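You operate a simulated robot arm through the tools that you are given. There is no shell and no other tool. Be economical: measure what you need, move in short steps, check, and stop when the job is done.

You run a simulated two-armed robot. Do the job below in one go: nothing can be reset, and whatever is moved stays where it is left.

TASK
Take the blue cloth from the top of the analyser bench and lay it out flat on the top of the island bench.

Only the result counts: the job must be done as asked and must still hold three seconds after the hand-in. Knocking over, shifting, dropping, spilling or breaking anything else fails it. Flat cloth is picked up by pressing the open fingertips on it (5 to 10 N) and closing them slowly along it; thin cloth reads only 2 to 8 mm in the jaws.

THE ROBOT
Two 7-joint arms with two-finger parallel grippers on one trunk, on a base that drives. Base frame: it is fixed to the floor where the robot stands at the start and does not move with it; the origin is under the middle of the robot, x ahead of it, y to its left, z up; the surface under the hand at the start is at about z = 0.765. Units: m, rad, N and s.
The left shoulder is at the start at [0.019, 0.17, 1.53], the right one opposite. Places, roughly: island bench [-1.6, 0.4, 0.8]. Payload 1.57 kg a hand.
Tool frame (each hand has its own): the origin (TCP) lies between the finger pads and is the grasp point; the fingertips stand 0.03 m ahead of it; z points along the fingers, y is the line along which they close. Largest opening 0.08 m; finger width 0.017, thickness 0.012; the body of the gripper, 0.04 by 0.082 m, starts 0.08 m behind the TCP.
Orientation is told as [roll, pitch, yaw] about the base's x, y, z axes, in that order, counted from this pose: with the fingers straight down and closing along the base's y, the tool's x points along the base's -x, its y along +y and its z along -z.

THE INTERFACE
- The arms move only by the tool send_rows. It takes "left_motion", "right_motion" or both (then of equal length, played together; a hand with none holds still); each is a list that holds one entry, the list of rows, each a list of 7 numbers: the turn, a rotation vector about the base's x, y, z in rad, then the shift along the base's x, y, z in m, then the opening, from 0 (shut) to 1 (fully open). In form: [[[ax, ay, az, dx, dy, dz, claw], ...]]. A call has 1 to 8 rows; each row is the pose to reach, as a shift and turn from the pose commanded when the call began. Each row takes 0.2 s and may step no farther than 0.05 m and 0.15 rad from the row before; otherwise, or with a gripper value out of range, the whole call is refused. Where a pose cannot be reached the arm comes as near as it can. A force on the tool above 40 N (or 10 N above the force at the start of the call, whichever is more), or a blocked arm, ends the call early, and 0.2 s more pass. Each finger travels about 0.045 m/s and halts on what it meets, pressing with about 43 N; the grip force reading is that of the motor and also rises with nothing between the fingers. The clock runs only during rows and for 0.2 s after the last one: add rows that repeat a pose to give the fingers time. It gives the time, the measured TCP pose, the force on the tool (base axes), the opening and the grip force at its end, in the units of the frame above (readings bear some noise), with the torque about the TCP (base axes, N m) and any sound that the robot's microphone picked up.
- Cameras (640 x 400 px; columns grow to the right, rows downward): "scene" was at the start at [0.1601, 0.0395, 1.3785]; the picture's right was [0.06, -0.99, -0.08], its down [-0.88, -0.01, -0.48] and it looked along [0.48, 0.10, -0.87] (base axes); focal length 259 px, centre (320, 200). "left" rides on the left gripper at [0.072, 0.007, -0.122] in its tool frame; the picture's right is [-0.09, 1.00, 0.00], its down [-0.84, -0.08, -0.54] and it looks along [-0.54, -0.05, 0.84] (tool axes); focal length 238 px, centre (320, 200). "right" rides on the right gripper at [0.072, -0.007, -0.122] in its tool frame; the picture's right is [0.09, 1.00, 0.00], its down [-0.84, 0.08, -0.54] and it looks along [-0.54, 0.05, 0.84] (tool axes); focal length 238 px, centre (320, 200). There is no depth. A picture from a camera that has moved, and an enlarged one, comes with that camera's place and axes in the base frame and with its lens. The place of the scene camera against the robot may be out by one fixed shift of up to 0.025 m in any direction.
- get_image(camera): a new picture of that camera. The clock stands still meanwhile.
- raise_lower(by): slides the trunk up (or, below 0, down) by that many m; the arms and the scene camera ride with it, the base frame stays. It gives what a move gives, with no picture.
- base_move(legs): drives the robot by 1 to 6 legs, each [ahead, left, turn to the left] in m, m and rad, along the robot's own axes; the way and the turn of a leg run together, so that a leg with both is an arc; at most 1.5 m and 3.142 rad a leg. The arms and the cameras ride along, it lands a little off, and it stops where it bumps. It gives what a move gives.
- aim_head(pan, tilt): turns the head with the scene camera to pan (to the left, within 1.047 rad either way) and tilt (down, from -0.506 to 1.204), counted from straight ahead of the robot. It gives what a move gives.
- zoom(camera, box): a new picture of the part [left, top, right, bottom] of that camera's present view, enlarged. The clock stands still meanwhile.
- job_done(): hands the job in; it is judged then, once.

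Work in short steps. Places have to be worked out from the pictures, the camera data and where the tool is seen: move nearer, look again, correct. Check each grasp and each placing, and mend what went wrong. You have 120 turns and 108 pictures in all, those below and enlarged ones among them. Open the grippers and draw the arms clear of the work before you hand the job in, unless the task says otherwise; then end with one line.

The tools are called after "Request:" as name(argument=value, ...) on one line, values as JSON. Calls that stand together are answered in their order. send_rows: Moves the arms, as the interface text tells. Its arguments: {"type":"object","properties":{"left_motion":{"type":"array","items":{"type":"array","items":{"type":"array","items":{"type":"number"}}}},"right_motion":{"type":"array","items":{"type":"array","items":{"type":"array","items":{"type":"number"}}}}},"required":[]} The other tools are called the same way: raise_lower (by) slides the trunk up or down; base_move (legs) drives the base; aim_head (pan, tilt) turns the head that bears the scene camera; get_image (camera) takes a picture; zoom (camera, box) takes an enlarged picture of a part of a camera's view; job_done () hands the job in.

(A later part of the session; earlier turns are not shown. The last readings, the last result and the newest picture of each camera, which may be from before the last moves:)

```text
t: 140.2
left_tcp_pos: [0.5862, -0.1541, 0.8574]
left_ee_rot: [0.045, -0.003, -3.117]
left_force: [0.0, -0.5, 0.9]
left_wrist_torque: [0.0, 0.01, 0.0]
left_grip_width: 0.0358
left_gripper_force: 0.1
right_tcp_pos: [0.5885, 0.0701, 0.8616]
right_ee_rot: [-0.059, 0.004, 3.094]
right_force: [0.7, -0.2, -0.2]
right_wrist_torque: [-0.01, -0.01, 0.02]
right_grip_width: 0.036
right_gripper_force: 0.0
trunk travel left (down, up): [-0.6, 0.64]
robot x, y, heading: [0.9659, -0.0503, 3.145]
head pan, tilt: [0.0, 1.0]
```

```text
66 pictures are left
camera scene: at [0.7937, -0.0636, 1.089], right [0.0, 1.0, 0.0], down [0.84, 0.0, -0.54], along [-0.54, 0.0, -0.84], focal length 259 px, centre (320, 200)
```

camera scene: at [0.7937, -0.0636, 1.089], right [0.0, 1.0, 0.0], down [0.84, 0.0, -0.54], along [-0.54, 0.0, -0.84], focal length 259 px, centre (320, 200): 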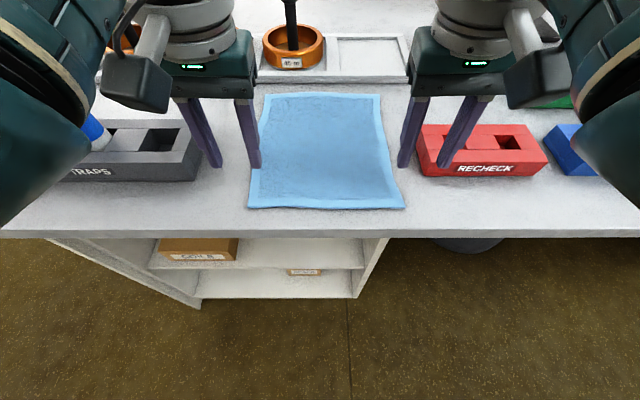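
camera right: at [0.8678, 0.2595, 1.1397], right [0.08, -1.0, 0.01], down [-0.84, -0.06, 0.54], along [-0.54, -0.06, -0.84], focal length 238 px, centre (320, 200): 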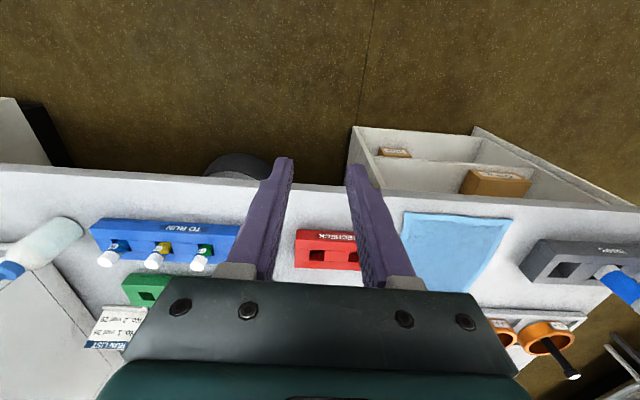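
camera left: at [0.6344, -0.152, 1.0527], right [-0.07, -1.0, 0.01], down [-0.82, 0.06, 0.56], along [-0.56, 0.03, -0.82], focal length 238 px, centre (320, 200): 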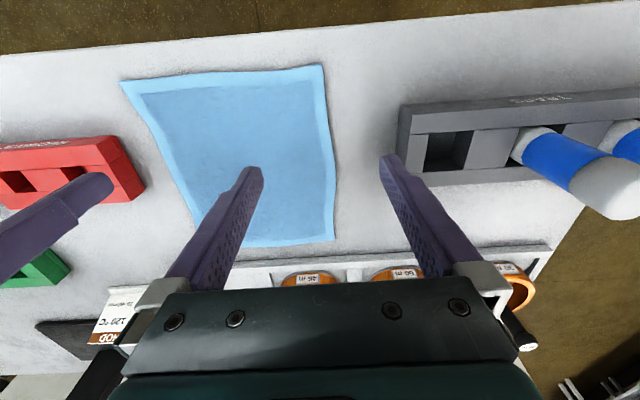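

Both hands are beside the near corners. I'll move them inward with small levelling turns.

Request:
send_rows(left_motion=[[[0.02, 0, -0.01, 0.0, 0.01, 0.0, 0.45], [0.045, 0, -0.025, 0.002, 0.02, 0.0, 0.45], [0.045, 0, -0.025, 0.004, 0.026, 0.0, 0.45], [0.045, 0, -0.025, 0.004, 0.026, 0, 0.45]]], right_motion=[[[-0.03, 0, 0.02, 0, -0.012, 0.0, 0.45], [-0.06, 0, 0.048, 0, -0.024, 0.0, 0.45], [-0.06, 0, 0.048, 0, -0.034, 0, 0.45], [-0.06, 0, 0.048, 0, -0.034, 0, 0.45]]])

```text
t: 141.2
left_tcp_pos: [0.5856, -0.1409, 0.8571]
left_ee_rot: [0.019, -0.01, -3.129]
left_force: [0.6, -0.8, -0.1]
left_wrist_torque: [0.01, -0.01, -0.01]
left_grip_width: 0.036
left_gripper_force: 0.1
right_tcp_pos: [0.5878, 0.0476, 0.8599]
right_ee_rot: [-0.016, 0.006, 3.133]
right_force: [-1.0, -0.4, -0.1]
right_wrist_torque: [-0.02, 0.01, -0.01]
right_grip_width: 0.0361
right_gripper_force: 0.1
trunk travel left (down, up): [-0.6, 0.64]
robot x, y, heading: [0.9719, -0.0539, 3.135]
head pan, tilt: [0.0, 1.0]
```

The hands stop about 1 cm short, likely because the elbows brush the head. I'll back off slightly and lower the shoulders so the elbows drop, raising the hands first.

Request:
send_rows(left_motion=[[[0, 0, 0, 0.0, -0.01, 0.04, 0.45], [0, 0, 0, -0.01, -0.01, 0.08, 0.45], [0, 0, 0, -0.025, -0.01, 0.08, 0.45]]], right_motion=[[[0, 0, 0, 0, 0.01, 0.04, 0.45], [0, 0, 0, -0.01, 0.01, 0.08, 0.45], [0, 0, 0, -0.025, 0.01, 0.08, 0.45]]])

Request:
base_move(legs=[[-0.03, 0.0, 0]])

Request:
raise_lower(by=-0.08)

Request:
send_rows(left_motion=[[[0, 0, 0, 0.0, 0.01, 0.0, 0.45], [0, 0, 0, 0, 0.02, 0.0, 0.45], [0, 0, 0, 0, 0.02, 0.0, 0.45]]], right_motion=[[[0, 0, 0, 0, -0.01, 0.0, 0.45], [0, 0, 0, 0, -0.02, 0.0, 0.45], [0, 0, 0, 0, -0.02, 0.0, 0.45]]])

```text
t: 142.0
left_tcp_pos: [0.5642, -0.1364, 0.9373]
left_ee_rot: [-0.004, -0.005, -3.141]
left_force: [0.1, 0.4, -0.8]
left_wrist_torque: [-0.03, 0.0, 0.02]
left_grip_width: 0.0358
left_gripper_force: 0.1
left hand out of reach, approached as far as the arm can: row 2
right_tcp_pos: [0.5627, 0.0481, 0.9424]
right_ee_rot: [-0.001, 0.005, 3.139]
right_force: [0.3, -0.4, 0.2]
right_wrist_torque: [0.03, 0.01, 0.02]
right_grip_width: 0.036
right_gripper_force: 0.0
right hand out of reach, approached as far as the arm can: row 2
trunk travel left (down, up): [-0.6, 0.64]
robot x, y, heading: [0.9679, -0.0494, 3.14]
head pan, tilt: [0.0, 1.0]
```

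```text
t: 142.8
left_tcp_pos: [0.5945, -0.1371, 0.9374]
left_ee_rot: [-0.006, -0.005, -3.141]
left_force: [-0.6, -0.1, 0.3]
left_wrist_torque: [0.02, -0.01, 0.02]
left_grip_width: 0.0362
left_gripper_force: 0.2
right_tcp_pos: [0.5944, 0.048, 0.9417]
right_ee_rot: [-0.001, 0.003, 3.138]
right_force: [0.2, 1.2, 0.5]
right_wrist_torque: [-0.01, 0.02, -0.04]
right_grip_width: 0.036
right_gripper_force: 0.1
trunk travel left (down, up): [-0.6, 0.64]
robot x, y, heading: [0.9953, -0.0523, 3.139]
head pan, tilt: [0.0, 1.0]
```

```text
t: 144.0
left_tcp_pos: [0.5935, -0.1385, 0.8593]
left_ee_rot: [-0.003, -0.005, -3.14]
left_force: [-0.6, 0.2, -0.2]
left_wrist_torque: [0.01, -0.02, 0.02]
left_grip_width: 0.0359
left_gripper_force: 0.1
right_tcp_pos: [0.5935, 0.0485, 0.8622]
right_ee_rot: [-0.002, 0.004, 3.141]
right_force: [0.4, -0.2, -0.1]
right_wrist_torque: [0.01, -0.01, 0.0]
right_grip_width: 0.0362
right_gripper_force: 0.0
trunk travel left (down, up): [-0.52, 0.72]
robot x, y, heading: [0.9948, -0.0551, 3.142]
head pan, tilt: [0.0, 1.0]
```

```text
t: 144.8
left_tcp_pos: [0.5926, -0.1237, 0.8576]
left_ee_rot: [0.004, -0.006, -3.131]
left_force: [0.5, 0.2, 0.1]
left_wrist_torque: [0.04, -0.04, 0.0]
left_grip_width: 0.036
left_gripper_force: 0.1
right_tcp_pos: [0.5925, 0.0332, 0.8608]
right_ee_rot: [-0.008, 0.003, 3.133]
right_force: [-0.9, -0.1, -0.8]
right_wrist_torque: [-0.04, -0.02, 0.0]
right_grip_width: 0.0361
right_gripper_force: 0.0
trunk travel left (down, up): [-0.52, 0.72]
robot x, y, heading: [0.9989, -0.054, 3.139]
head pan, tilt: [0.0, 1.0]
```

Both hands are now over the near corners and level. I'll descend to about 2 cm above the cloth and check.

Request:
send_rows(left_motion=[[[0, 0, 0, 0.0, 0.0, -0.02, 0.45], [0, 0, 0, 0, 0.0, -0.04, 0.45], [0, 0, 0, 0, 0.0, -0.04, 0.45]]], right_motion=[[[0, 0, 0, 0, 0, -0.02, 0.45], [0, 0, 0, 0, 0, -0.043, 0.45], [0, 0, 0, 0, 0, -0.043, 0.45]]])

Request:
get_image(camera="scene")

Request:
get_image(camera="left")

Request:
get_image(camera="right")

```text
t: 145.6
left_tcp_pos: [0.5945, -0.1183, 0.8178]
left_ee_rot: [-0.002, -0.005, -3.139]
left_force: [0.2, -0.2, 0.5]
left_wrist_torque: [0.02, 0.02, -0.01]
left_grip_width: 0.0361
left_gripper_force: 0.0
right_tcp_pos: [0.5942, 0.0267, 0.8175]
right_ee_rot: [-0.002, 0.008, -3.139]
right_force: [-0.4, 1.0, -0.1]
right_wrist_torque: [0.01, -0.01, -0.02]
right_grip_width: 0.036
right_gripper_force: 0.2
trunk travel left (down, up): [-0.52, 0.72]
robot x, y, heading: [0.9973, -0.0518, 3.139]
head pan, tilt: [0.0, 1.0]
```

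```text
65 pictures are left
camera scene: at [0.8235, -0.0636, 1.009], right [0.0, 1.0, 0.0], down [0.84, 0.0, -0.54], along [-0.54, 0.0, -0.84], focal length 259 px, centre (320, 200)
```

scene: 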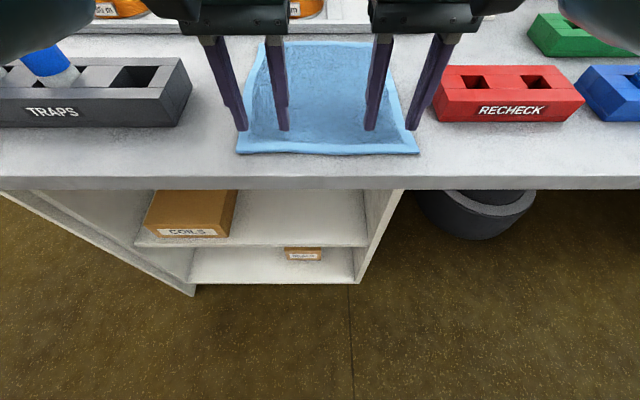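

```text
64 pictures are left
camera left: at [0.6674, -0.125, 0.9378], right [-0.09, -1.0, 0.0], down [-0.83, 0.08, 0.55], along [-0.54, 0.05, -0.84], focal length 238 px, centre (320, 200)
```

left: 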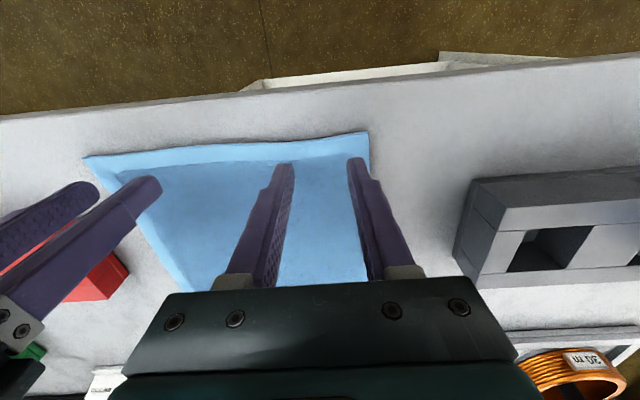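

```text
63 pictures are left
camera right: at [0.6655, 0.033, 0.941], right [0.09, -1.0, 0.0], down [-0.84, -0.08, 0.54], along [-0.53, -0.05, -0.84], focal length 238 px, centre (320, 200)
```

right: 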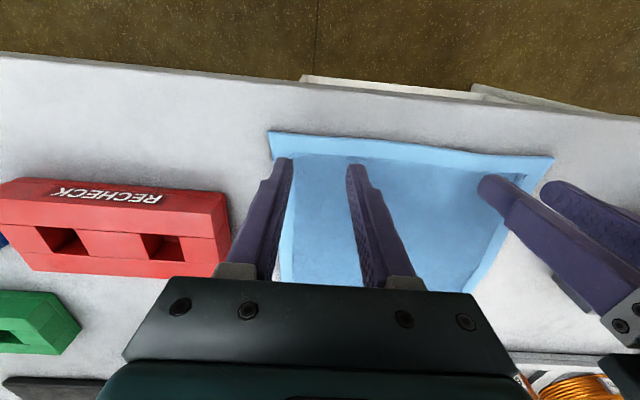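

The fingertips are well placed inside both corners. I'll press down in small steps and look for 5–10 N.

Request:
send_rows(left_motion=[[[0, 0, 0, 0.003, 0.0, -0.008, 0.45], [0, 0, 0, 0.003, 0.0, -0.016, 0.45], [0, 0, 0, 0.003, 0.0, -0.019, 0.45]]], right_motion=[[[0, 0, 0, 0.003, 0, -0.008, 0.45], [0, 0, 0, 0.003, 0, -0.016, 0.45], [0, 0, 0, 0.003, 0, -0.019, 0.45]]])

```text
t: 146.4
left_tcp_pos: [0.5986, -0.1157, 0.7992]
left_ee_rot: [-0.005, -0.002, 3.141]
left_force: [0.4, 0.0, -1.0]
left_wrist_torque: [-0.02, 0.02, -0.02]
left_grip_width: 0.0363
left_gripper_force: 0.2
right_tcp_pos: [0.5986, 0.0272, 0.7995]
right_ee_rot: [0.001, 0.006, -3.141]
right_force: [0.3, -0.1, 0.8]
right_wrist_torque: [0.0, 0.03, 0.0]
right_grip_width: 0.0363
right_gripper_force: 0.0
trunk travel left (down, up): [-0.52, 0.72]
robot x, y, heading: [0.9974, -0.0547, 3.14]
head pan, tilt: [0.0, 1.0]
```

Request:
send_rows(left_motion=[[[0, 0, 0, 0, -0.002, -0.003, 0.45], [0, 0, 0, 0, -0.002, -0.005, 0.45]]], right_motion=[[[0, 0, 0, 0, 0, -0.003, 0.45], [0, 0, 0, 0, 0, -0.005, 0.45]]])

```text
t: 147.0
left_tcp_pos: [0.598, -0.1177, 0.7942]
left_ee_rot: [-0.007, -0.003, 3.14]
left_force: [0.7, 1.1, 2.3]
left_wrist_torque: [0.01, -0.01, -0.01]
left_grip_width: 0.0356
left_gripper_force: 0.1
right_tcp_pos: [0.5955, 0.0266, 0.7944]
right_ee_rot: [-0.002, 0.006, 3.141]
right_force: [-0.1, -0.7, 1.8]
right_wrist_torque: [-0.02, 0.01, 0.03]
right_grip_width: 0.0364
right_gripper_force: 0.0
trunk travel left (down, up): [-0.52, 0.72]
robot x, y, heading: [0.9974, -0.0493, 3.148]
head pan, tilt: [0.0, 1.0]
```

Contact is starting at about 2 N on both hands. I'll press 1 mm deeper.

Request:
send_rows(left_motion=[[[0, 0, 0, 0, 0, -0.001, 0.45], [0, 0, 0, 0, 0, -0.001, 0.45]]], right_motion=[[[0, 0, 0, 0, 0, -0.001, 0.45], [0, 0, 0, 0, 0, -0.001, 0.45]]])

```text
t: 147.6
left_tcp_pos: [0.5963, -0.1183, 0.792]
left_ee_rot: [-0.006, -0.005, -3.142]
left_force: [1.2, 2.8, 4.2]
left_wrist_torque: [0.0, 0.01, -0.03]
left_grip_width: 0.0358
left_gripper_force: 0.0
right_tcp_pos: [0.5966, 0.027, 0.7939]
right_ee_rot: [0.0, 0.006, 3.14]
right_force: [1.3, -2.0, 3.5]
right_wrist_torque: [-0.07, -0.01, 0.0]
right_grip_width: 0.0358
right_gripper_force: 0.2
trunk travel left (down, up): [-0.52, 0.72]
robot x, y, heading: [0.9968, -0.054, 3.145]
head pan, tilt: [0.0, 1.0]
```

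That reads about 4 N. I'll press 1.5 mm more and close slowly along the cloth.

Request:
send_rows(left_motion=[[[0, 0, 0, 0, 0, -0.0015, 0.45], [0, 0, 0, 0, 0, -0.0015, 0.38], [0, 0, 0, 0, 0, -0.0015, 0.31], [0, 0, 0, 0, 0, -0.0015, 0.24], [0, 0, 0, 0, 0, -0.0015, 0.16], [0, 0, 0, 0, 0, -0.0015, 0.08], [0, 0, 0, 0, 0, -0.0015, 0.0], [0, 0, 0, 0, 0, -0.0015, 0.0]]], right_motion=[[[0, 0, 0, 0, 0, -0.0015, 0.45], [0, 0, 0, 0, 0, -0.0015, 0.38], [0, 0, 0, 0, 0, -0.0015, 0.31], [0, 0, 0, 0, 0, -0.0015, 0.24], [0, 0, 0, 0, 0, -0.0015, 0.16], [0, 0, 0, 0, 0, -0.0015, 0.08], [0, 0, 0, 0, 0, -0.0015, 0.0], [0, 0, 0, 0, 0, -0.0015, 0.0]]])

Request:
get_image(camera="scene")

```text
t: 149.4
left_tcp_pos: [0.5966, -0.1176, 0.7939]
left_ee_rot: [-0.011, -0.009, 3.14]
left_force: [-1.5, 19.4, 11.2]
left_wrist_torque: [0.58, 0.04, 0.03]
left_grip_width: 0.0041
left_gripper_force: 24.8
right_tcp_pos: [0.5952, 0.0244, 0.7926]
right_ee_rot: [0.006, 0.005, -3.139]
right_force: [-0.1, -19.8, 9.7]
right_wrist_torque: [-0.56, 0.03, 0.04]
right_grip_width: 0.0044
right_gripper_force: 24.5
trunk travel left (down, up): [-0.52, 0.72]
robot x, y, heading: [0.9993, -0.0529, 3.138]
head pan, tilt: [0.0, 1.0]
```

```text
62 pictures are left
camera scene: at [0.8219, -0.0636, 1.0094], right [0.0, 1.0, 0.0], down [0.84, 0.0, -0.54], along [-0.54, 0.0, -0.84], focal length 259 px, centre (320, 200)
```

scene: 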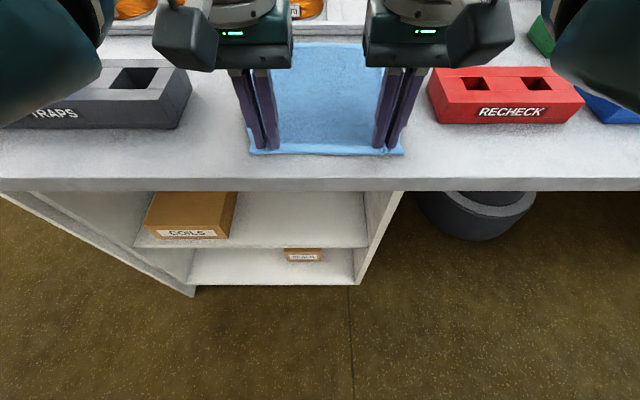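

Both jaws hold cloth at about 4 mm, but it's stretched sideways at 19 N. I'll ease the hands together slightly and lift with the trunk.

Request:
send_rows(left_motion=[[[0, 0, 0, 0, 0.004, 0.004, 0], [0, 0, 0, 0, 0.008, 0.01, 0], [0, 0, 0, 0, 0.008, 0.01, 0.0]]], right_motion=[[[0, 0, 0, 0, -0.004, 0.004, 0], [0, 0, 0, 0, -0.008, 0.01, 0], [0, 0, 0, 0, -0.008, 0.01, 0.0]]])

Request:
raise_lower(by=0.15)

Request:
get_image(camera="scene")

```text
t: 150.2
left_tcp_pos: [0.5975, -0.1131, 0.8017]
left_ee_rot: [0.0, -0.005, -3.137]
left_force: [0.8, 2.5, 0.6]
left_wrist_torque: [0.05, -0.01, 0.01]
left_grip_width: 0.0038
left_gripper_force: 24.9
right_tcp_pos: [0.5959, 0.0206, 0.8027]
right_ee_rot: [-0.004, 0.006, 3.139]
right_force: [-0.1, -2.0, 0.1]
right_wrist_torque: [-0.06, 0.02, -0.02]
right_grip_width: 0.0036
right_gripper_force: 24.7
trunk travel left (down, up): [-0.52, 0.72]
robot x, y, heading: [0.9987, -0.0519, 3.143]
head pan, tilt: [0.0, 1.0]
```

```text
t: 151.9
left_tcp_pos: [0.5974, -0.1108, 0.9524]
left_ee_rot: [-0.004, -0.006, -3.14]
left_force: [0.4, 0.0, -0.8]
left_wrist_torque: [-0.04, 0.0, -0.01]
left_grip_width: 0.0035
left_gripper_force: 24.7
right_tcp_pos: [0.5966, 0.0192, 0.9515]
right_ee_rot: [0.0, 0.005, 3.139]
right_force: [-0.2, 0.2, -0.7]
right_wrist_torque: [0.07, 0.03, 0.02]
right_grip_width: 0.0038
right_gripper_force: 24.3
trunk travel left (down, up): [-0.67, 0.57]
robot x, y, heading: [0.9978, -0.0556, 3.138]
head pan, tilt: [0.0, 1.0]
```

```text
61 pictures are left
camera scene: at [0.8236, -0.0636, 1.159], right [0.0, 1.0, 0.0], down [0.84, 0.0, -0.54], along [-0.54, 0.0, -0.84], focal length 259 px, centre (320, 200)
```

scene: 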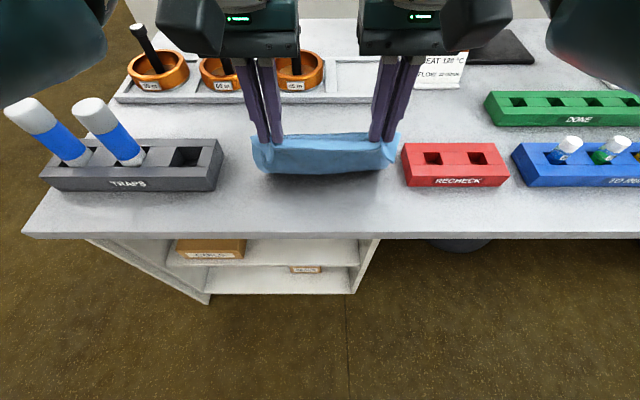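

The cloth is lifted evenly. I'll raise well above everything and back away from the bench.

Request:
raise_lower(by=0.38)

Request:
base_move(legs=[[-0.22, 0.0, 0]])

Request:
get_image(camera="scene")

```text
t: 155.6
left_tcp_pos: [0.5973, -0.1109, 1.3322]
left_ee_rot: [-0.002, -0.005, -3.139]
left_force: [-0.3, 0.8, -0.3]
left_wrist_torque: [-0.03, 0.01, 0.03]
left_grip_width: 0.0036
left_gripper_force: 24.5
right_tcp_pos: [0.5959, 0.0205, 1.3317]
right_ee_rot: [-0.001, 0.006, 3.141]
right_force: [-0.1, 0.8, 0.3]
right_wrist_torque: [0.03, 0.04, 0.03]
right_grip_width: 0.0038
right_gripper_force: 24.4
trunk travel left (down, up): [-1.05, 0.19]
robot x, y, heading: [0.9961, -0.055, 3.14]
head pan, tilt: [0.0, 1.0]
```

```text
t: 157.3
left_tcp_pos: [0.8193, -0.1115, 1.3315]
left_ee_rot: [-0.004, -0.006, -3.14]
left_force: [-0.6, -0.1, -0.1]
left_wrist_torque: [-0.03, -0.02, 0.01]
left_grip_width: 0.0039
left_gripper_force: 24.6
right_tcp_pos: [0.8181, 0.0191, 1.3315]
right_ee_rot: [-0.001, 0.004, 3.142]
right_force: [0.2, -1.4, -0.2]
right_wrist_torque: [-0.02, -0.03, 0.01]
right_grip_width: 0.0036
right_gripper_force: 25.2
trunk travel left (down, up): [-1.05, 0.19]
robot x, y, heading: [1.2157, -0.0532, 3.139]
head pan, tilt: [0.0, 1.0]
```

```text
60 pictures are left
camera scene: at [1.0451, -0.0639, 1.539], right [0.0, 1.0, 0.0], down [0.84, 0.0, -0.54], along [-0.54, 0.0, -0.84], focal length 259 px, centre (320, 200)
```

scene: 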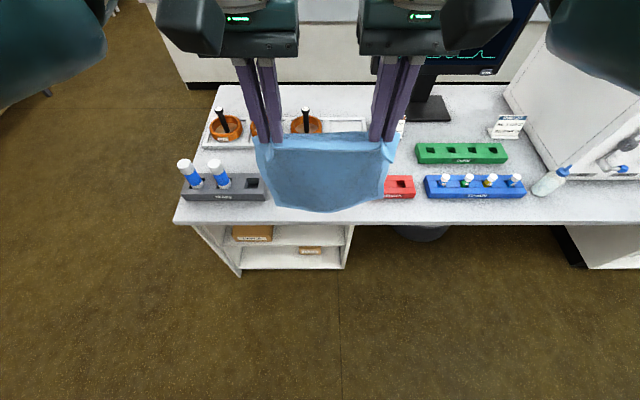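

The cloth hangs nicely between both hands. The island lies beyond the analyser bench, so I'll drive around the open left end and stop short to look at its top.

Request:
base_move(legs=[[0, 1.25, 0], [1.0, 0, 0], [0.5, 0, 0]])

Request:
aim_head(pan=-0.1, tilt=0.6)

Request:
get_image(camera="scene")

Request:
aim_head(pan=-0.8, tilt=0.6)

Request:
get_image(camera="scene")

```text
t: 171.0
left_tcp_pos: [-0.6724, -1.3769, 1.3321]
left_ee_rot: [-0.003, -0.007, -3.138]
left_force: [0.2, 0.6, -0.4]
left_wrist_torque: [0.02, 0.02, 0.04]
left_grip_width: 0.0037
left_gripper_force: 24.9
right_tcp_pos: [-0.6742, -1.2474, 1.3317]
right_ee_rot: [-0.001, 0.004, -3.141]
right_force: [-0.1, -0.7, 0.2]
right_wrist_torque: [-0.01, 0.02, -0.04]
right_grip_width: 0.0037
right_gripper_force: 24.6
trunk travel left (down, up): [-1.05, 0.19]
robot x, y, heading: [-0.2735, -1.3216, -3.143]
head pan, tilt: [0.0, 1.0]
```

```text
t: 171.8
left_tcp_pos: [-0.6724, -1.3771, 1.3318]
left_ee_rot: [-0.005, -0.005, -3.139]
left_force: [0.3, 0.3, 0.2]
left_wrist_torque: [-0.05, -0.03, -0.04]
left_grip_width: 0.0037
left_gripper_force: 25.1
right_tcp_pos: [-0.6746, -1.2463, 1.332]
right_ee_rot: [0.0, 0.006, -3.14]
right_force: [-0.5, -1.5, 0.4]
right_wrist_torque: [0.01, -0.02, -0.01]
right_grip_width: 0.0037
right_gripper_force: 24.5
trunk travel left (down, up): [-1.05, 0.19]
robot x, y, heading: [-0.2733, -1.3206, -3.141]
head pan, tilt: [-0.099, 0.6]
```

```text
59 pictures are left
camera scene: at [-0.4644, -1.3206, 1.5709], right [0.1, 1.0, 0.0], down [0.56, -0.06, -0.82], along [-0.82, 0.08, -0.57], focal length 259 px, centre (320, 200)
```

scene: 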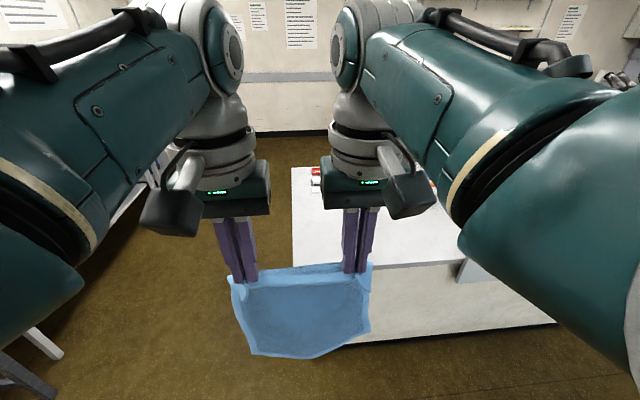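

```text
t: 172.9
left_tcp_pos: [-0.6722, -1.3779, 1.3323]
left_ee_rot: [-0.003, -0.007, -3.138]
left_force: [-0.5, 4.8, -0.7]
left_wrist_torque: [0.09, 0.0, 0.03]
left_grip_width: 0.0036
left_gripper_force: 25.2
right_tcp_pos: [-0.6729, -1.2436, 1.3317]
right_ee_rot: [-0.003, 0.005, 3.137]
right_force: [0.8, -4.9, -0.8]
right_wrist_torque: [-0.08, 0.0, 0.03]
right_grip_width: 0.0037
right_gripper_force: 24.5
trunk travel left (down, up): [-1.05, 0.19]
robot x, y, heading: [-0.2752, -1.3212, -3.141]
head pan, tilt: [-0.799, 0.6]
```

```text
58 pictures are left
camera scene: at [-0.4614, -1.3037, 1.5719], right [0.29, 0.96, 0.0], down [0.53, -0.16, -0.83], along [-0.8, 0.24, -0.56], focal length 259 px, centre (320, 200)
```

scene: 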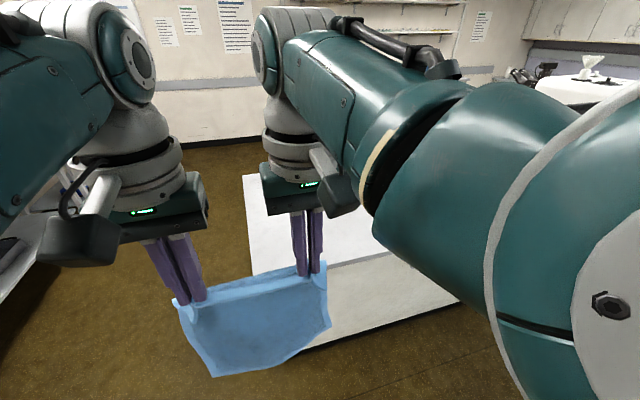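

The island's near-left corner is about (−1.17, −1.36), and its top looks clear up to y ≈ −0.75. I'll centre the head, then move to y ≈ −1.07 and nearer, and check with a hand camera.

Request:
aim_head(pan=0.0, tilt=0.9)

Request:
base_move(legs=[[0, -0.25, 0], [0.3, 0, 0]])

Request:
get_image(camera="scene")

Request:
get_image(camera="right")

```text
t: 174.0
left_tcp_pos: [-0.6722, -1.3789, 1.3308]
left_ee_rot: [-0.003, -0.005, -3.137]
left_force: [0.6, 0.0, -0.3]
left_wrist_torque: [-0.04, -0.02, -0.01]
left_grip_width: 0.0035
left_gripper_force: 24.3
right_tcp_pos: [-0.6737, -1.2473, 1.333]
right_ee_rot: [0.0, 0.002, -3.14]
right_force: [-0.1, 0.0, -0.1]
right_wrist_torque: [0.03, 0.02, -0.03]
right_grip_width: 0.0038
right_gripper_force: 24.7
trunk travel left (down, up): [-1.05, 0.19]
robot x, y, heading: [-0.2718, -1.3182, -3.142]
head pan, tilt: [0.0, 0.901]
```

```text
t: 177.5
left_tcp_pos: [-0.9699, -1.1291, 1.3317]
left_ee_rot: [-0.003, -0.004, -3.137]
left_force: [-0.2, 1.2, 0.1]
left_wrist_torque: [-0.04, 0.02, 0.0]
left_grip_width: 0.0037
left_gripper_force: 24.2
right_tcp_pos: [-0.9726, -0.9981, 1.3317]
right_ee_rot: [0.0, 0.004, -3.141]
right_force: [0.3, -0.2, -0.7]
right_wrist_torque: [0.02, -0.03, 0.01]
right_grip_width: 0.0037
right_gripper_force: 24.9
trunk travel left (down, up): [-1.05, 0.19]
robot x, y, heading: [-0.574, -1.0697, -3.142]
head pan, tilt: [0.0, 0.901]
```

```text
57 pictures are left
camera scene: at [-0.7505, -1.0792, 1.5462], right [0.0, 1.0, 0.0], down [0.78, 0.0, -0.62], along [-0.62, 0.0, -0.78], focal length 259 px, centre (320, 200)
```

scene: 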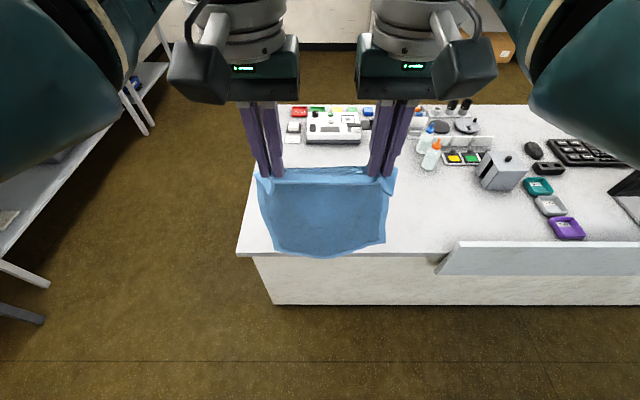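

```text
56 pictures are left
camera right: at [-0.9007, -0.9908, 1.4546], right [0.09, -1.0, 0.0], down [-0.84, -0.08, 0.54], along [-0.54, -0.05, -0.84], focal length 238 px, centre (320, 200)
```

right: 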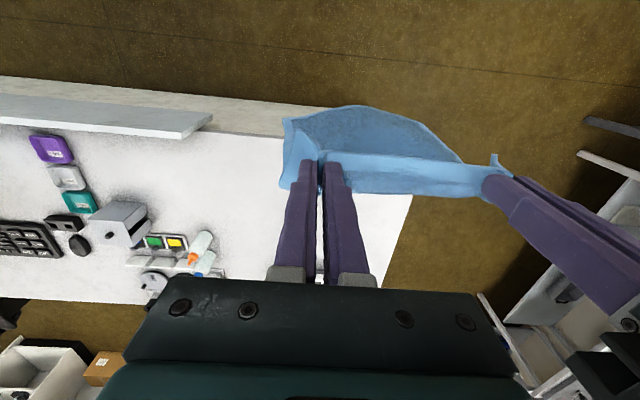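

The free area is about x −1.14 to −1.65 and y −1.32 to −0.72. I need to know how close my base can get, so I'll look straight down at it.

Request:
aim_head(pan=0.0, tilt=1.204)

Request:
get_image(camera="scene")

```text
t: 178.3
left_tcp_pos: [-0.9707, -1.127, 1.3322]
left_ee_rot: [-0.002, -0.006, -3.135]
left_force: [-0.1, 0.4, -1.2]
left_wrist_torque: [-0.05, -0.02, 0.02]
left_grip_width: 0.0038
left_gripper_force: 24.8
right_tcp_pos: [-0.9726, -0.997, 1.3316]
right_ee_rot: [-0.002, 0.004, -3.138]
right_force: [0.0, -1.2, -0.8]
right_wrist_torque: [0.02, 0.01, 0.0]
right_grip_width: 0.0039
right_gripper_force: 24.2
trunk travel left (down, up): [-1.05, 0.19]
robot x, y, heading: [-0.5708, -1.0724, -3.141]
head pan, tilt: [0.0, 1.201]
```

```text
55 pictures are left
camera scene: at [-0.731, -1.0792, 1.5265], right [0.0, 1.0, 0.0], down [0.93, 0.0, -0.36], along [-0.36, 0.0, -0.93], focal length 259 px, centre (320, 200)
```

scene: 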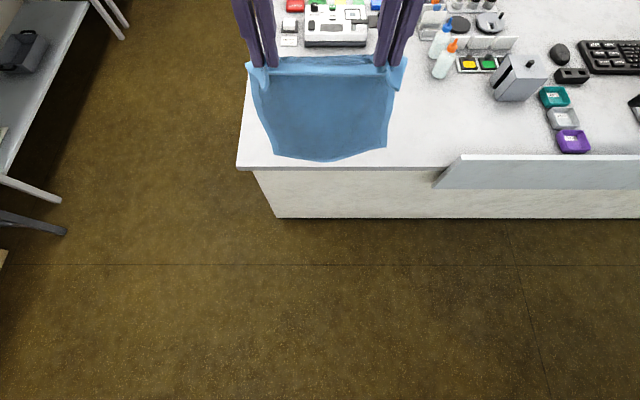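

No part of the base shows ahead of my axis, so I can drive in over the island. I'll go forward 0.45 m so the cloth's lower edge hangs over its far line at x ≈ −1.42.

Request:
base_move(legs=[[0.25, 0, 0], [0.2, 0, 0]])

Request:
raise_lower(by=-0.2)

Request:
get_image(camera="scene")

Request:
get_image(camera="left")

```text
t: 181.3
left_tcp_pos: [-1.4183, -1.1284, 1.3311]
left_ee_rot: [-0.003, -0.005, -3.136]
left_force: [0.9, 0.7, -0.4]
left_wrist_torque: [-0.04, -0.02, -0.02]
left_grip_width: 0.0037
left_gripper_force: 25.1
right_tcp_pos: [-1.4195, -0.9974, 1.331]
right_ee_rot: [-0.001, 0.004, -3.141]
right_force: [0.2, 0.5, 0.1]
right_wrist_torque: [-0.01, 0.01, -0.02]
right_grip_width: 0.0037
right_gripper_force: 25.0
trunk travel left (down, up): [-1.05, 0.19]
robot x, y, heading: [-1.0207, -1.0706, -3.14]
head pan, tilt: [0.0, 1.201]
```

```text
t: 183.5
left_tcp_pos: [-1.4191, -1.1286, 1.1319]
left_ee_rot: [-0.004, -0.006, -3.138]
left_force: [0.4, -0.4, 0.5]
left_wrist_torque: [-0.02, -0.01, -0.02]
left_grip_width: 0.0033
left_gripper_force: 23.9
right_tcp_pos: [-1.4193, -0.9978, 1.1318]
right_ee_rot: [0.001, 0.005, -3.141]
right_force: [1.1, -1.3, 0.1]
right_wrist_torque: [0.01, 0.01, -0.03]
right_grip_width: 0.0037
right_gripper_force: 25.0
trunk travel left (down, up): [-0.85, 0.39]
robot x, y, heading: [-1.0193, -1.0677, -3.141]
head pan, tilt: [0.0, 1.201]
```

```text
54 pictures are left
camera scene: at [-1.1792, -1.0799, 1.3265], right [0.0, 1.0, 0.0], down [0.93, 0.0, -0.36], along [-0.36, 0.0, -0.93], focal length 259 px, centre (320, 200)
```

scene: 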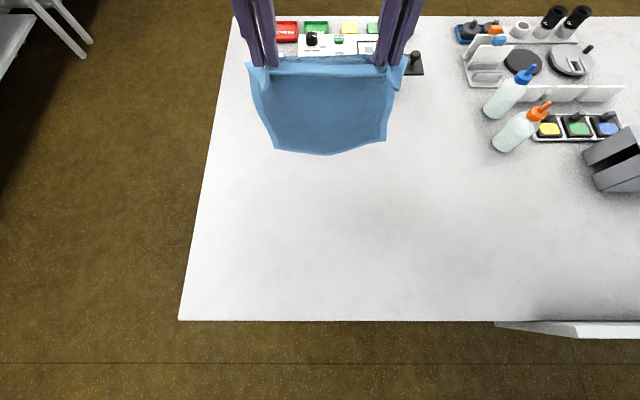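

```text
53 pictures are left
camera left: at [-1.3458, -1.1357, 1.2519], right [-0.09, -1.0, 0.0], down [-0.83, 0.07, 0.55], along [-0.54, 0.05, -0.84], focal length 238 px, centre (320, 200)
```

left: 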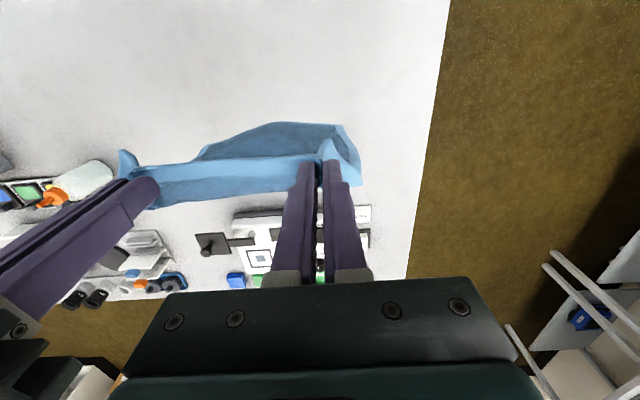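

The far area is clear. I'll lower until the bottom edge just touches, then draw back a little so the cloth slants away from me.

Request:
raise_lower(by=-0.075)

Request:
base_move(legs=[[-0.05, 0, 0]])

Request:
get_image(camera="scene")

Request:
get_image(camera="left")

```text
t: 184.6
left_tcp_pos: [-1.4182, -1.1284, 1.0578]
left_ee_rot: [-0.005, -0.006, -3.137]
left_force: [0.4, 1.3, 0.7]
left_wrist_torque: [0.05, 0.01, 0.03]
left_grip_width: 0.0037
left_gripper_force: 24.8
right_tcp_pos: [-1.4212, -0.9974, 1.057]
right_ee_rot: [0.001, 0.005, -3.14]
right_force: [0.3, -0.5, -0.1]
right_wrist_torque: [0.01, -0.02, -0.02]
right_grip_width: 0.0037
right_gripper_force: 24.9
trunk travel left (down, up): [-0.775, 0.465]
robot x, y, heading: [-1.02, -1.07, -3.143]
head pan, tilt: [0.0, 1.201]
```

```text
t: 185.5
left_tcp_pos: [-1.369, -1.1283, 1.057]
left_ee_rot: [-0.003, -0.005, -3.136]
left_force: [-0.7, 0.9, 0.7]
left_wrist_torque: [0.0, -0.04, 0.0]
left_grip_width: 0.0036
left_gripper_force: 24.3
right_tcp_pos: [-1.3705, -0.9968, 1.0555]
right_ee_rot: [-0.001, 0.005, -3.139]
right_force: [0.0, -1.1, -1.1]
right_wrist_torque: [0.02, 0.02, 0.01]
right_grip_width: 0.0036
right_gripper_force: 24.8
trunk travel left (down, up): [-0.775, 0.465]
robot x, y, heading: [-0.9663, -1.0674, -3.144]
head pan, tilt: [0.0, 1.201]
```

```text
52 pictures are left
camera scene: at [-1.1292, -1.0798, 1.2514], right [0.0, 1.0, 0.0], down [0.93, 0.0, -0.36], along [-0.36, 0.0, -0.93], focal length 259 px, centre (320, 200)
```

scene: 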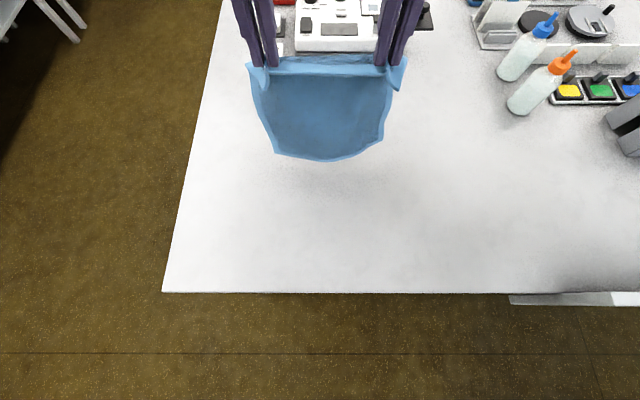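

```text
51 pictures are left
camera left: at [-1.2958, -1.1356, 1.1768], right [-0.09, -1.0, 0.0], down [-0.83, 0.07, 0.55], along [-0.54, 0.05, -0.84], focal length 238 px, centre (320, 200)
```

left: 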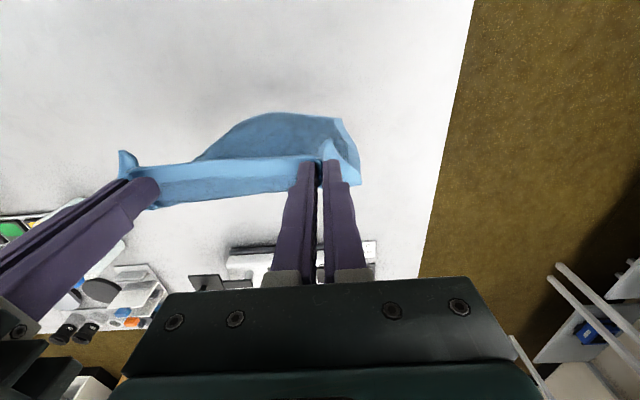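

The edge isn't touching yet. I'll go forward 0.08 m again, lower 0.055 m, then draw back.

Request:
base_move(legs=[[0.085, 0, 0]])

Request:
raise_lower(by=-0.055)

Request:
get_image(camera="scene")

Request:
base_move(legs=[[-0.05, 0, 0]])

Request:
get_image(camera="scene")

```text
t: 186.6
left_tcp_pos: [-1.4547, -1.1288, 1.0572]
left_ee_rot: [-0.002, -0.004, -3.136]
left_force: [0.9, -0.2, -0.3]
left_wrist_torque: [0.0, 0.0, -0.03]
left_grip_width: 0.0037
left_gripper_force: 24.9
right_tcp_pos: [-1.4562, -0.9968, 1.0561]
right_ee_rot: [0.0, 0.004, -3.139]
right_force: [0.1, -1.5, -0.6]
right_wrist_torque: [-0.05, 0.01, 0.0]
right_grip_width: 0.0035
right_gripper_force: 24.2
trunk travel left (down, up): [-0.775, 0.465]
robot x, y, heading: [-1.0566, -1.0724, -3.137]
head pan, tilt: [0.0, 1.201]
```

```text
t: 187.6
left_tcp_pos: [-1.4551, -1.1287, 1.0013]
left_ee_rot: [-0.003, -0.006, -3.135]
left_force: [-0.2, 1.3, 0.4]
left_wrist_torque: [-0.03, 0.03, -0.03]
left_grip_width: 0.0037
left_gripper_force: 24.7
right_tcp_pos: [-1.4564, -0.9981, 1.0011]
right_ee_rot: [0.001, 0.005, -3.139]
right_force: [-0.1, -1.2, 0.0]
right_wrist_torque: [0.0, 0.02, 0.01]
right_grip_width: 0.0039
right_gripper_force: 24.4
trunk travel left (down, up): [-0.72, 0.52]
robot x, y, heading: [-1.0542, -1.0689, -3.136]
head pan, tilt: [0.0, 1.201]
```

```text
50 pictures are left
camera scene: at [-1.215, -1.0801, 1.1964], right [0.0, 1.0, 0.0], down [0.93, 0.0, -0.36], along [-0.36, 0.0, -0.93], focal length 259 px, centre (320, 200)
```

scene: 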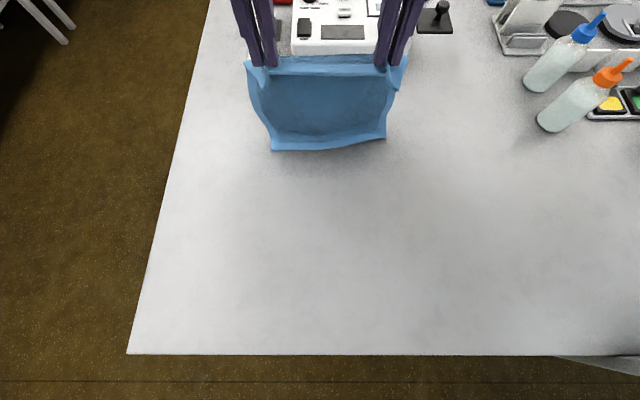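

```text
t: 188.5
left_tcp_pos: [-1.4032, -1.1298, 1.0017]
left_ee_rot: [-0.002, -0.005, -3.135]
left_force: [0.4, 1.5, -0.1]
left_wrist_torque: [0.04, 0.0, -0.01]
left_grip_width: 0.0038
left_gripper_force: 24.8
right_tcp_pos: [-1.4062, -0.9977, 1.0023]
right_ee_rot: [0.0, 0.005, -3.138]
right_force: [0.3, -0.9, 0.1]
right_wrist_torque: [0.0, -0.05, -0.01]
right_grip_width: 0.0038
right_gripper_force: 24.1
trunk travel left (down, up): [-0.72, 0.52]
robot x, y, heading: [-1.0047, -1.0677, -3.137]
head pan, tilt: [0.0, 1.201]
```

```text
49 pictures are left
camera scene: at [-1.1644, -1.08, 1.1964], right [0.0, 1.0, 0.0], down [0.93, 0.0, -0.36], along [-0.36, 0.0, -0.93], focal length 259 px, centre (320, 200)
```

scene: 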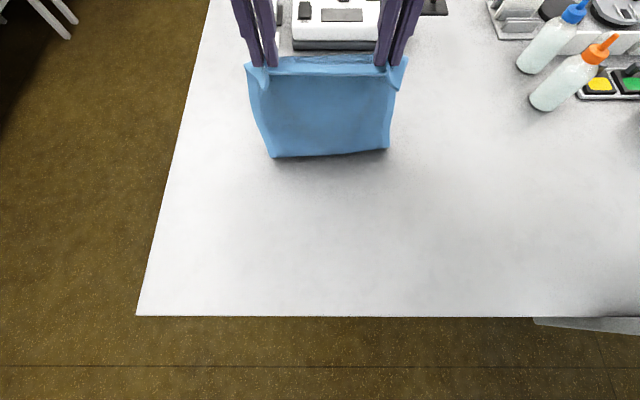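

The edge barely touches and slid along with the hands. I'll lift a bit, go forward 0.07 m, then lower further so more cloth rests before I draw back.

Request:
raise_lower(by=0.05)

Request:
base_move(legs=[[0.08, 0, 0]])

Request:
raise_lower(by=-0.075)

Request:
get_image(camera="scene")

Request:
get_image(camera="right")

```text
t: 189.4
left_tcp_pos: [-1.4041, -1.13, 1.0523]
left_ee_rot: [-0.002, -0.004, -3.134]
left_force: [0.3, 1.3, -0.7]
left_wrist_torque: [0.0, 0.02, 0.0]
left_grip_width: 0.0036
left_gripper_force: 24.5
right_tcp_pos: [-1.4063, -0.9982, 1.0518]
right_ee_rot: [0.0, 0.007, -3.14]
right_force: [0.6, -1.6, -0.6]
right_wrist_torque: [-0.03, 0.03, -0.02]
right_grip_width: 0.0039
right_gripper_force: 24.1
trunk travel left (down, up): [-0.77, 0.47]
robot x, y, heading: [-1.0047, -1.0709, -3.14]
head pan, tilt: [0.0, 1.201]
```

```text
t: 190.5
left_tcp_pos: [-1.4839, -1.1299, 1.0516]
left_ee_rot: [-0.002, -0.007, -3.135]
left_force: [-0.1, 1.7, -0.3]
left_wrist_torque: [0.01, -0.02, 0.01]
left_grip_width: 0.0039
left_gripper_force: 24.3
right_tcp_pos: [-1.486, -0.9978, 1.0524]
right_ee_rot: [0.0, 0.006, -3.139]
right_force: [0.2, -1.2, 0.3]
right_wrist_torque: [-0.01, 0.01, 0.03]
right_grip_width: 0.0037
right_gripper_force: 24.5
trunk travel left (down, up): [-0.77, 0.47]
robot x, y, heading: [-1.086, -1.0726, -3.137]
head pan, tilt: [0.0, 1.201]
```

```text
t: 191.6
left_tcp_pos: [-1.4841, -1.1294, 0.9767]
left_ee_rot: [-0.001, -0.005, -3.133]
left_force: [-0.1, 1.7, -0.7]
left_wrist_torque: [0.07, -0.01, 0.02]
left_grip_width: 0.0039
left_gripper_force: 24.5
right_tcp_pos: [-1.4868, -0.9987, 0.9759]
right_ee_rot: [0.002, 0.005, -3.139]
right_force: [1.0, -1.1, -0.3]
right_wrist_torque: [0.01, -0.03, 0.0]
right_grip_width: 0.0037
right_gripper_force: 25.0
trunk travel left (down, up): [-0.695, 0.545]
robot x, y, heading: [-1.0813, -1.0693, -3.137]
head pan, tilt: [0.0, 1.201]
```

```text
48 pictures are left
camera scene: at [-1.2441, -1.0803, 1.1714], right [0.0, 1.0, 0.0], down [0.93, 0.0, -0.36], along [-0.36, 0.0, -0.93], focal length 259 px, centre (320, 200)
```

scene: 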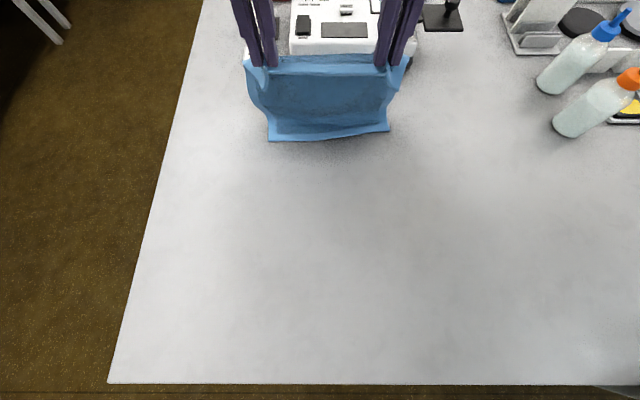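

```text
47 pictures are left
camera right: at [-1.414, -0.992, 1.0996], right [0.1, -1.0, 0.0], down [-0.84, -0.08, 0.54], along [-0.54, -0.05, -0.84], focal length 238 px, centre (320, 200)
```

right: 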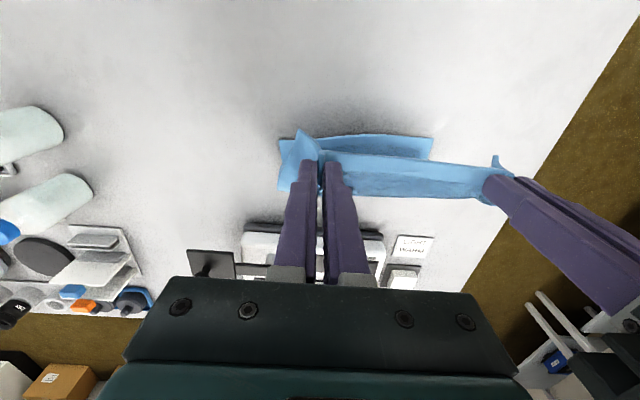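

The bottom hem rests and bends slightly toward me. I'll draw back 0.06 m to flip it so it trails away.

Request:
base_move(legs=[[-0.06, 0, 0]])

Request:
get_image(camera="scene")

Request:
get_image(camera="right")

```text
t: 192.6
left_tcp_pos: [-1.426, -1.1303, 0.9769]
left_ee_rot: [-0.002, -0.006, -3.134]
left_force: [-0.2, 2.3, 0.1]
left_wrist_torque: [0.03, 0.01, -0.01]
left_grip_width: 0.0034
left_gripper_force: 24.7
right_tcp_pos: [-1.4257, -0.9977, 0.9767]
right_ee_rot: [-0.001, 0.006, -3.139]
right_force: [-0.3, -1.1, 0.1]
right_wrist_torque: [-0.03, 0.0, 0.0]
right_grip_width: 0.0038
right_gripper_force: 24.7
trunk travel left (down, up): [-0.695, 0.545]
robot x, y, heading: [-1.0247, -1.0699, -3.138]
head pan, tilt: [0.0, 1.201]
```

```text
46 pictures are left
camera scene: at [-1.1845, -1.0801, 1.1714], right [0.0, 1.0, 0.0], down [0.93, 0.0, -0.36], along [-0.36, 0.0, -0.93], focal length 259 px, centre (320, 200)
```

scene: 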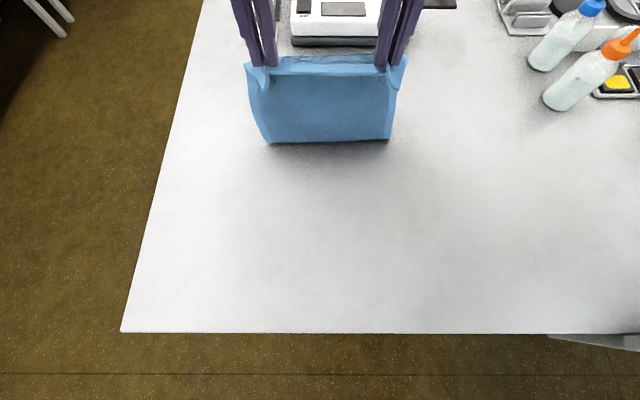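

```text
45 pictures are left
camera right: at [-1.3544, -0.9919, 1.0996], right [0.1, -1.0, 0.0], down [-0.84, -0.08, 0.54], along [-0.54, -0.05, -0.84], focal length 238 px, centre (320, 200)
```

right: 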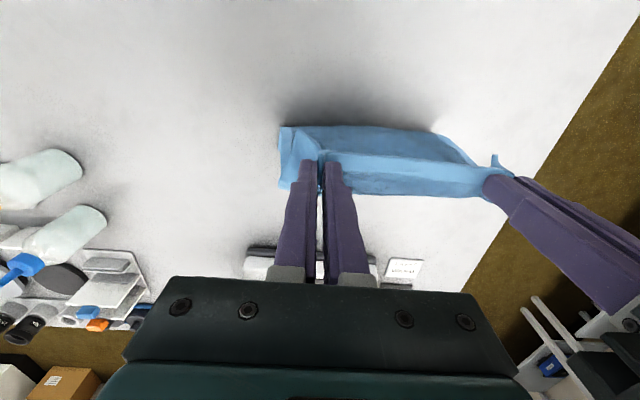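

The hem now trails away from me. I'll lower and draw back alternately.

Request:
raise_lower(by=-0.04)

Request:
base_move(legs=[[-0.05, 0, 0]])

Request:
raise_lower(by=-0.04)

Request:
base_move(legs=[[-0.05, 0, 0]])

Request:
get_image(camera="scene")

Request:
get_image(camera="right")

```text
t: 193.4
left_tcp_pos: [-1.4247, -1.1312, 0.9367]
left_ee_rot: [-0.001, -0.006, -3.135]
left_force: [-0.2, 2.2, 0.3]
left_wrist_torque: [0.02, 0.02, 0.0]
left_grip_width: 0.0039
left_gripper_force: 23.9
right_tcp_pos: [-1.4254, -0.9987, 0.9371]
right_ee_rot: [0.002, 0.005, -3.139]
right_force: [0.3, -1.7, 0.7]
right_wrist_torque: [-0.03, -0.04, 0.0]
right_grip_width: 0.0036
right_gripper_force: 24.9
trunk travel left (down, up): [-0.655, 0.585]
robot x, y, heading: [-1.025, -1.0713, -3.137]
head pan, tilt: [0.0, 1.201]
```

```text
t: 194.3
left_tcp_pos: [-1.3741, -1.1298, 0.9366]
left_ee_rot: [-0.001, -0.007, -3.136]
left_force: [-0.2, 1.7, -0.7]
left_wrist_torque: [-0.01, 0.0, 0.01]
left_grip_width: 0.0036
left_gripper_force: 24.5
right_tcp_pos: [-1.3755, -0.9973, 0.9362]
right_ee_rot: [0.0, 0.004, -3.139]
right_force: [1.1, -2.2, -0.5]
right_wrist_torque: [-0.04, -0.01, 0.0]
right_grip_width: 0.0038
right_gripper_force: 24.6
trunk travel left (down, up): [-0.655, 0.585]
robot x, y, heading: [-0.9708, -1.0678, -3.137]
head pan, tilt: [0.0, 1.201]
```

```text
t: 195.2
left_tcp_pos: [-1.3732, -1.1281, 0.8967]
left_ee_rot: [0.0, -0.004, -3.135]
left_force: [0.6, 2.2, -0.1]
left_wrist_torque: [0.02, -0.01, -0.01]
left_grip_width: 0.0038
left_gripper_force: 24.9
right_tcp_pos: [-1.3757, -0.9985, 0.8979]
right_ee_rot: [0.0, 0.005, -3.139]
right_force: [-0.1, -2.4, 0.2]
right_wrist_torque: [-0.07, -0.01, 0.01]
right_grip_width: 0.0037
right_gripper_force: 24.5
trunk travel left (down, up): [-0.615, 0.625]
robot x, y, heading: [-0.9768, -1.0685, -3.138]
head pan, tilt: [0.0, 1.201]
```

```text
t: 196.1
left_tcp_pos: [-1.3243, -1.1306, 0.8964]
left_ee_rot: [-0.001, -0.005, -3.136]
left_force: [0.2, 2.0, -0.1]
left_wrist_torque: [0.01, 0.03, 0.0]
left_grip_width: 0.0039
left_gripper_force: 24.7
right_tcp_pos: [-1.3267, -0.997, 0.8972]
right_ee_rot: [-0.001, 0.006, -3.139]
right_force: [-0.7, -2.1, -0.7]
right_wrist_torque: [-0.02, 0.0, -0.02]
right_grip_width: 0.0037
right_gripper_force: 24.2
trunk travel left (down, up): [-0.615, 0.625]
robot x, y, heading: [-0.925, -1.0705, -3.141]
head pan, tilt: [0.0, 1.201]
```

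```text
44 pictures are left
camera scene: at [-1.0846, -1.0798, 1.0914], right [0.0, 1.0, 0.0], down [0.93, 0.0, -0.36], along [-0.36, 0.0, -0.93], focal length 259 px, centre (320, 200)
```

scene: 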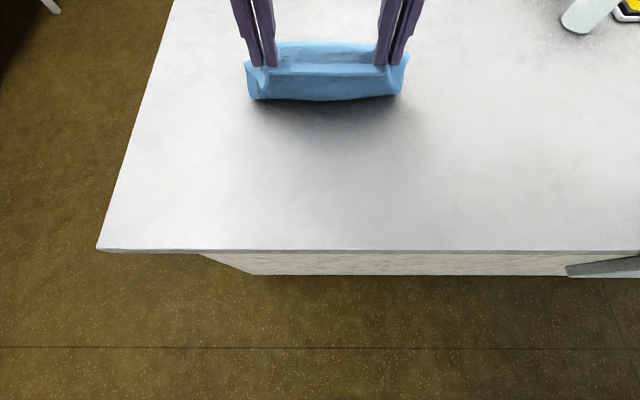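

```text
43 pictures are left
camera right: at [-1.2546, -0.9916, 1.0197], right [0.1, -1.0, 0.0], down [-0.84, -0.08, 0.54], along [-0.54, -0.05, -0.84], focal length 238 px, centre (320, 200)
```

right: 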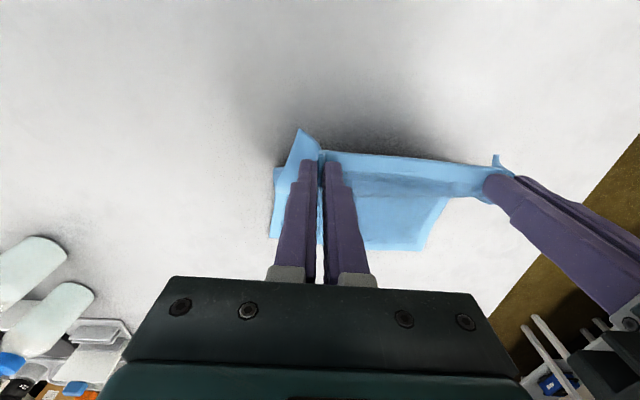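

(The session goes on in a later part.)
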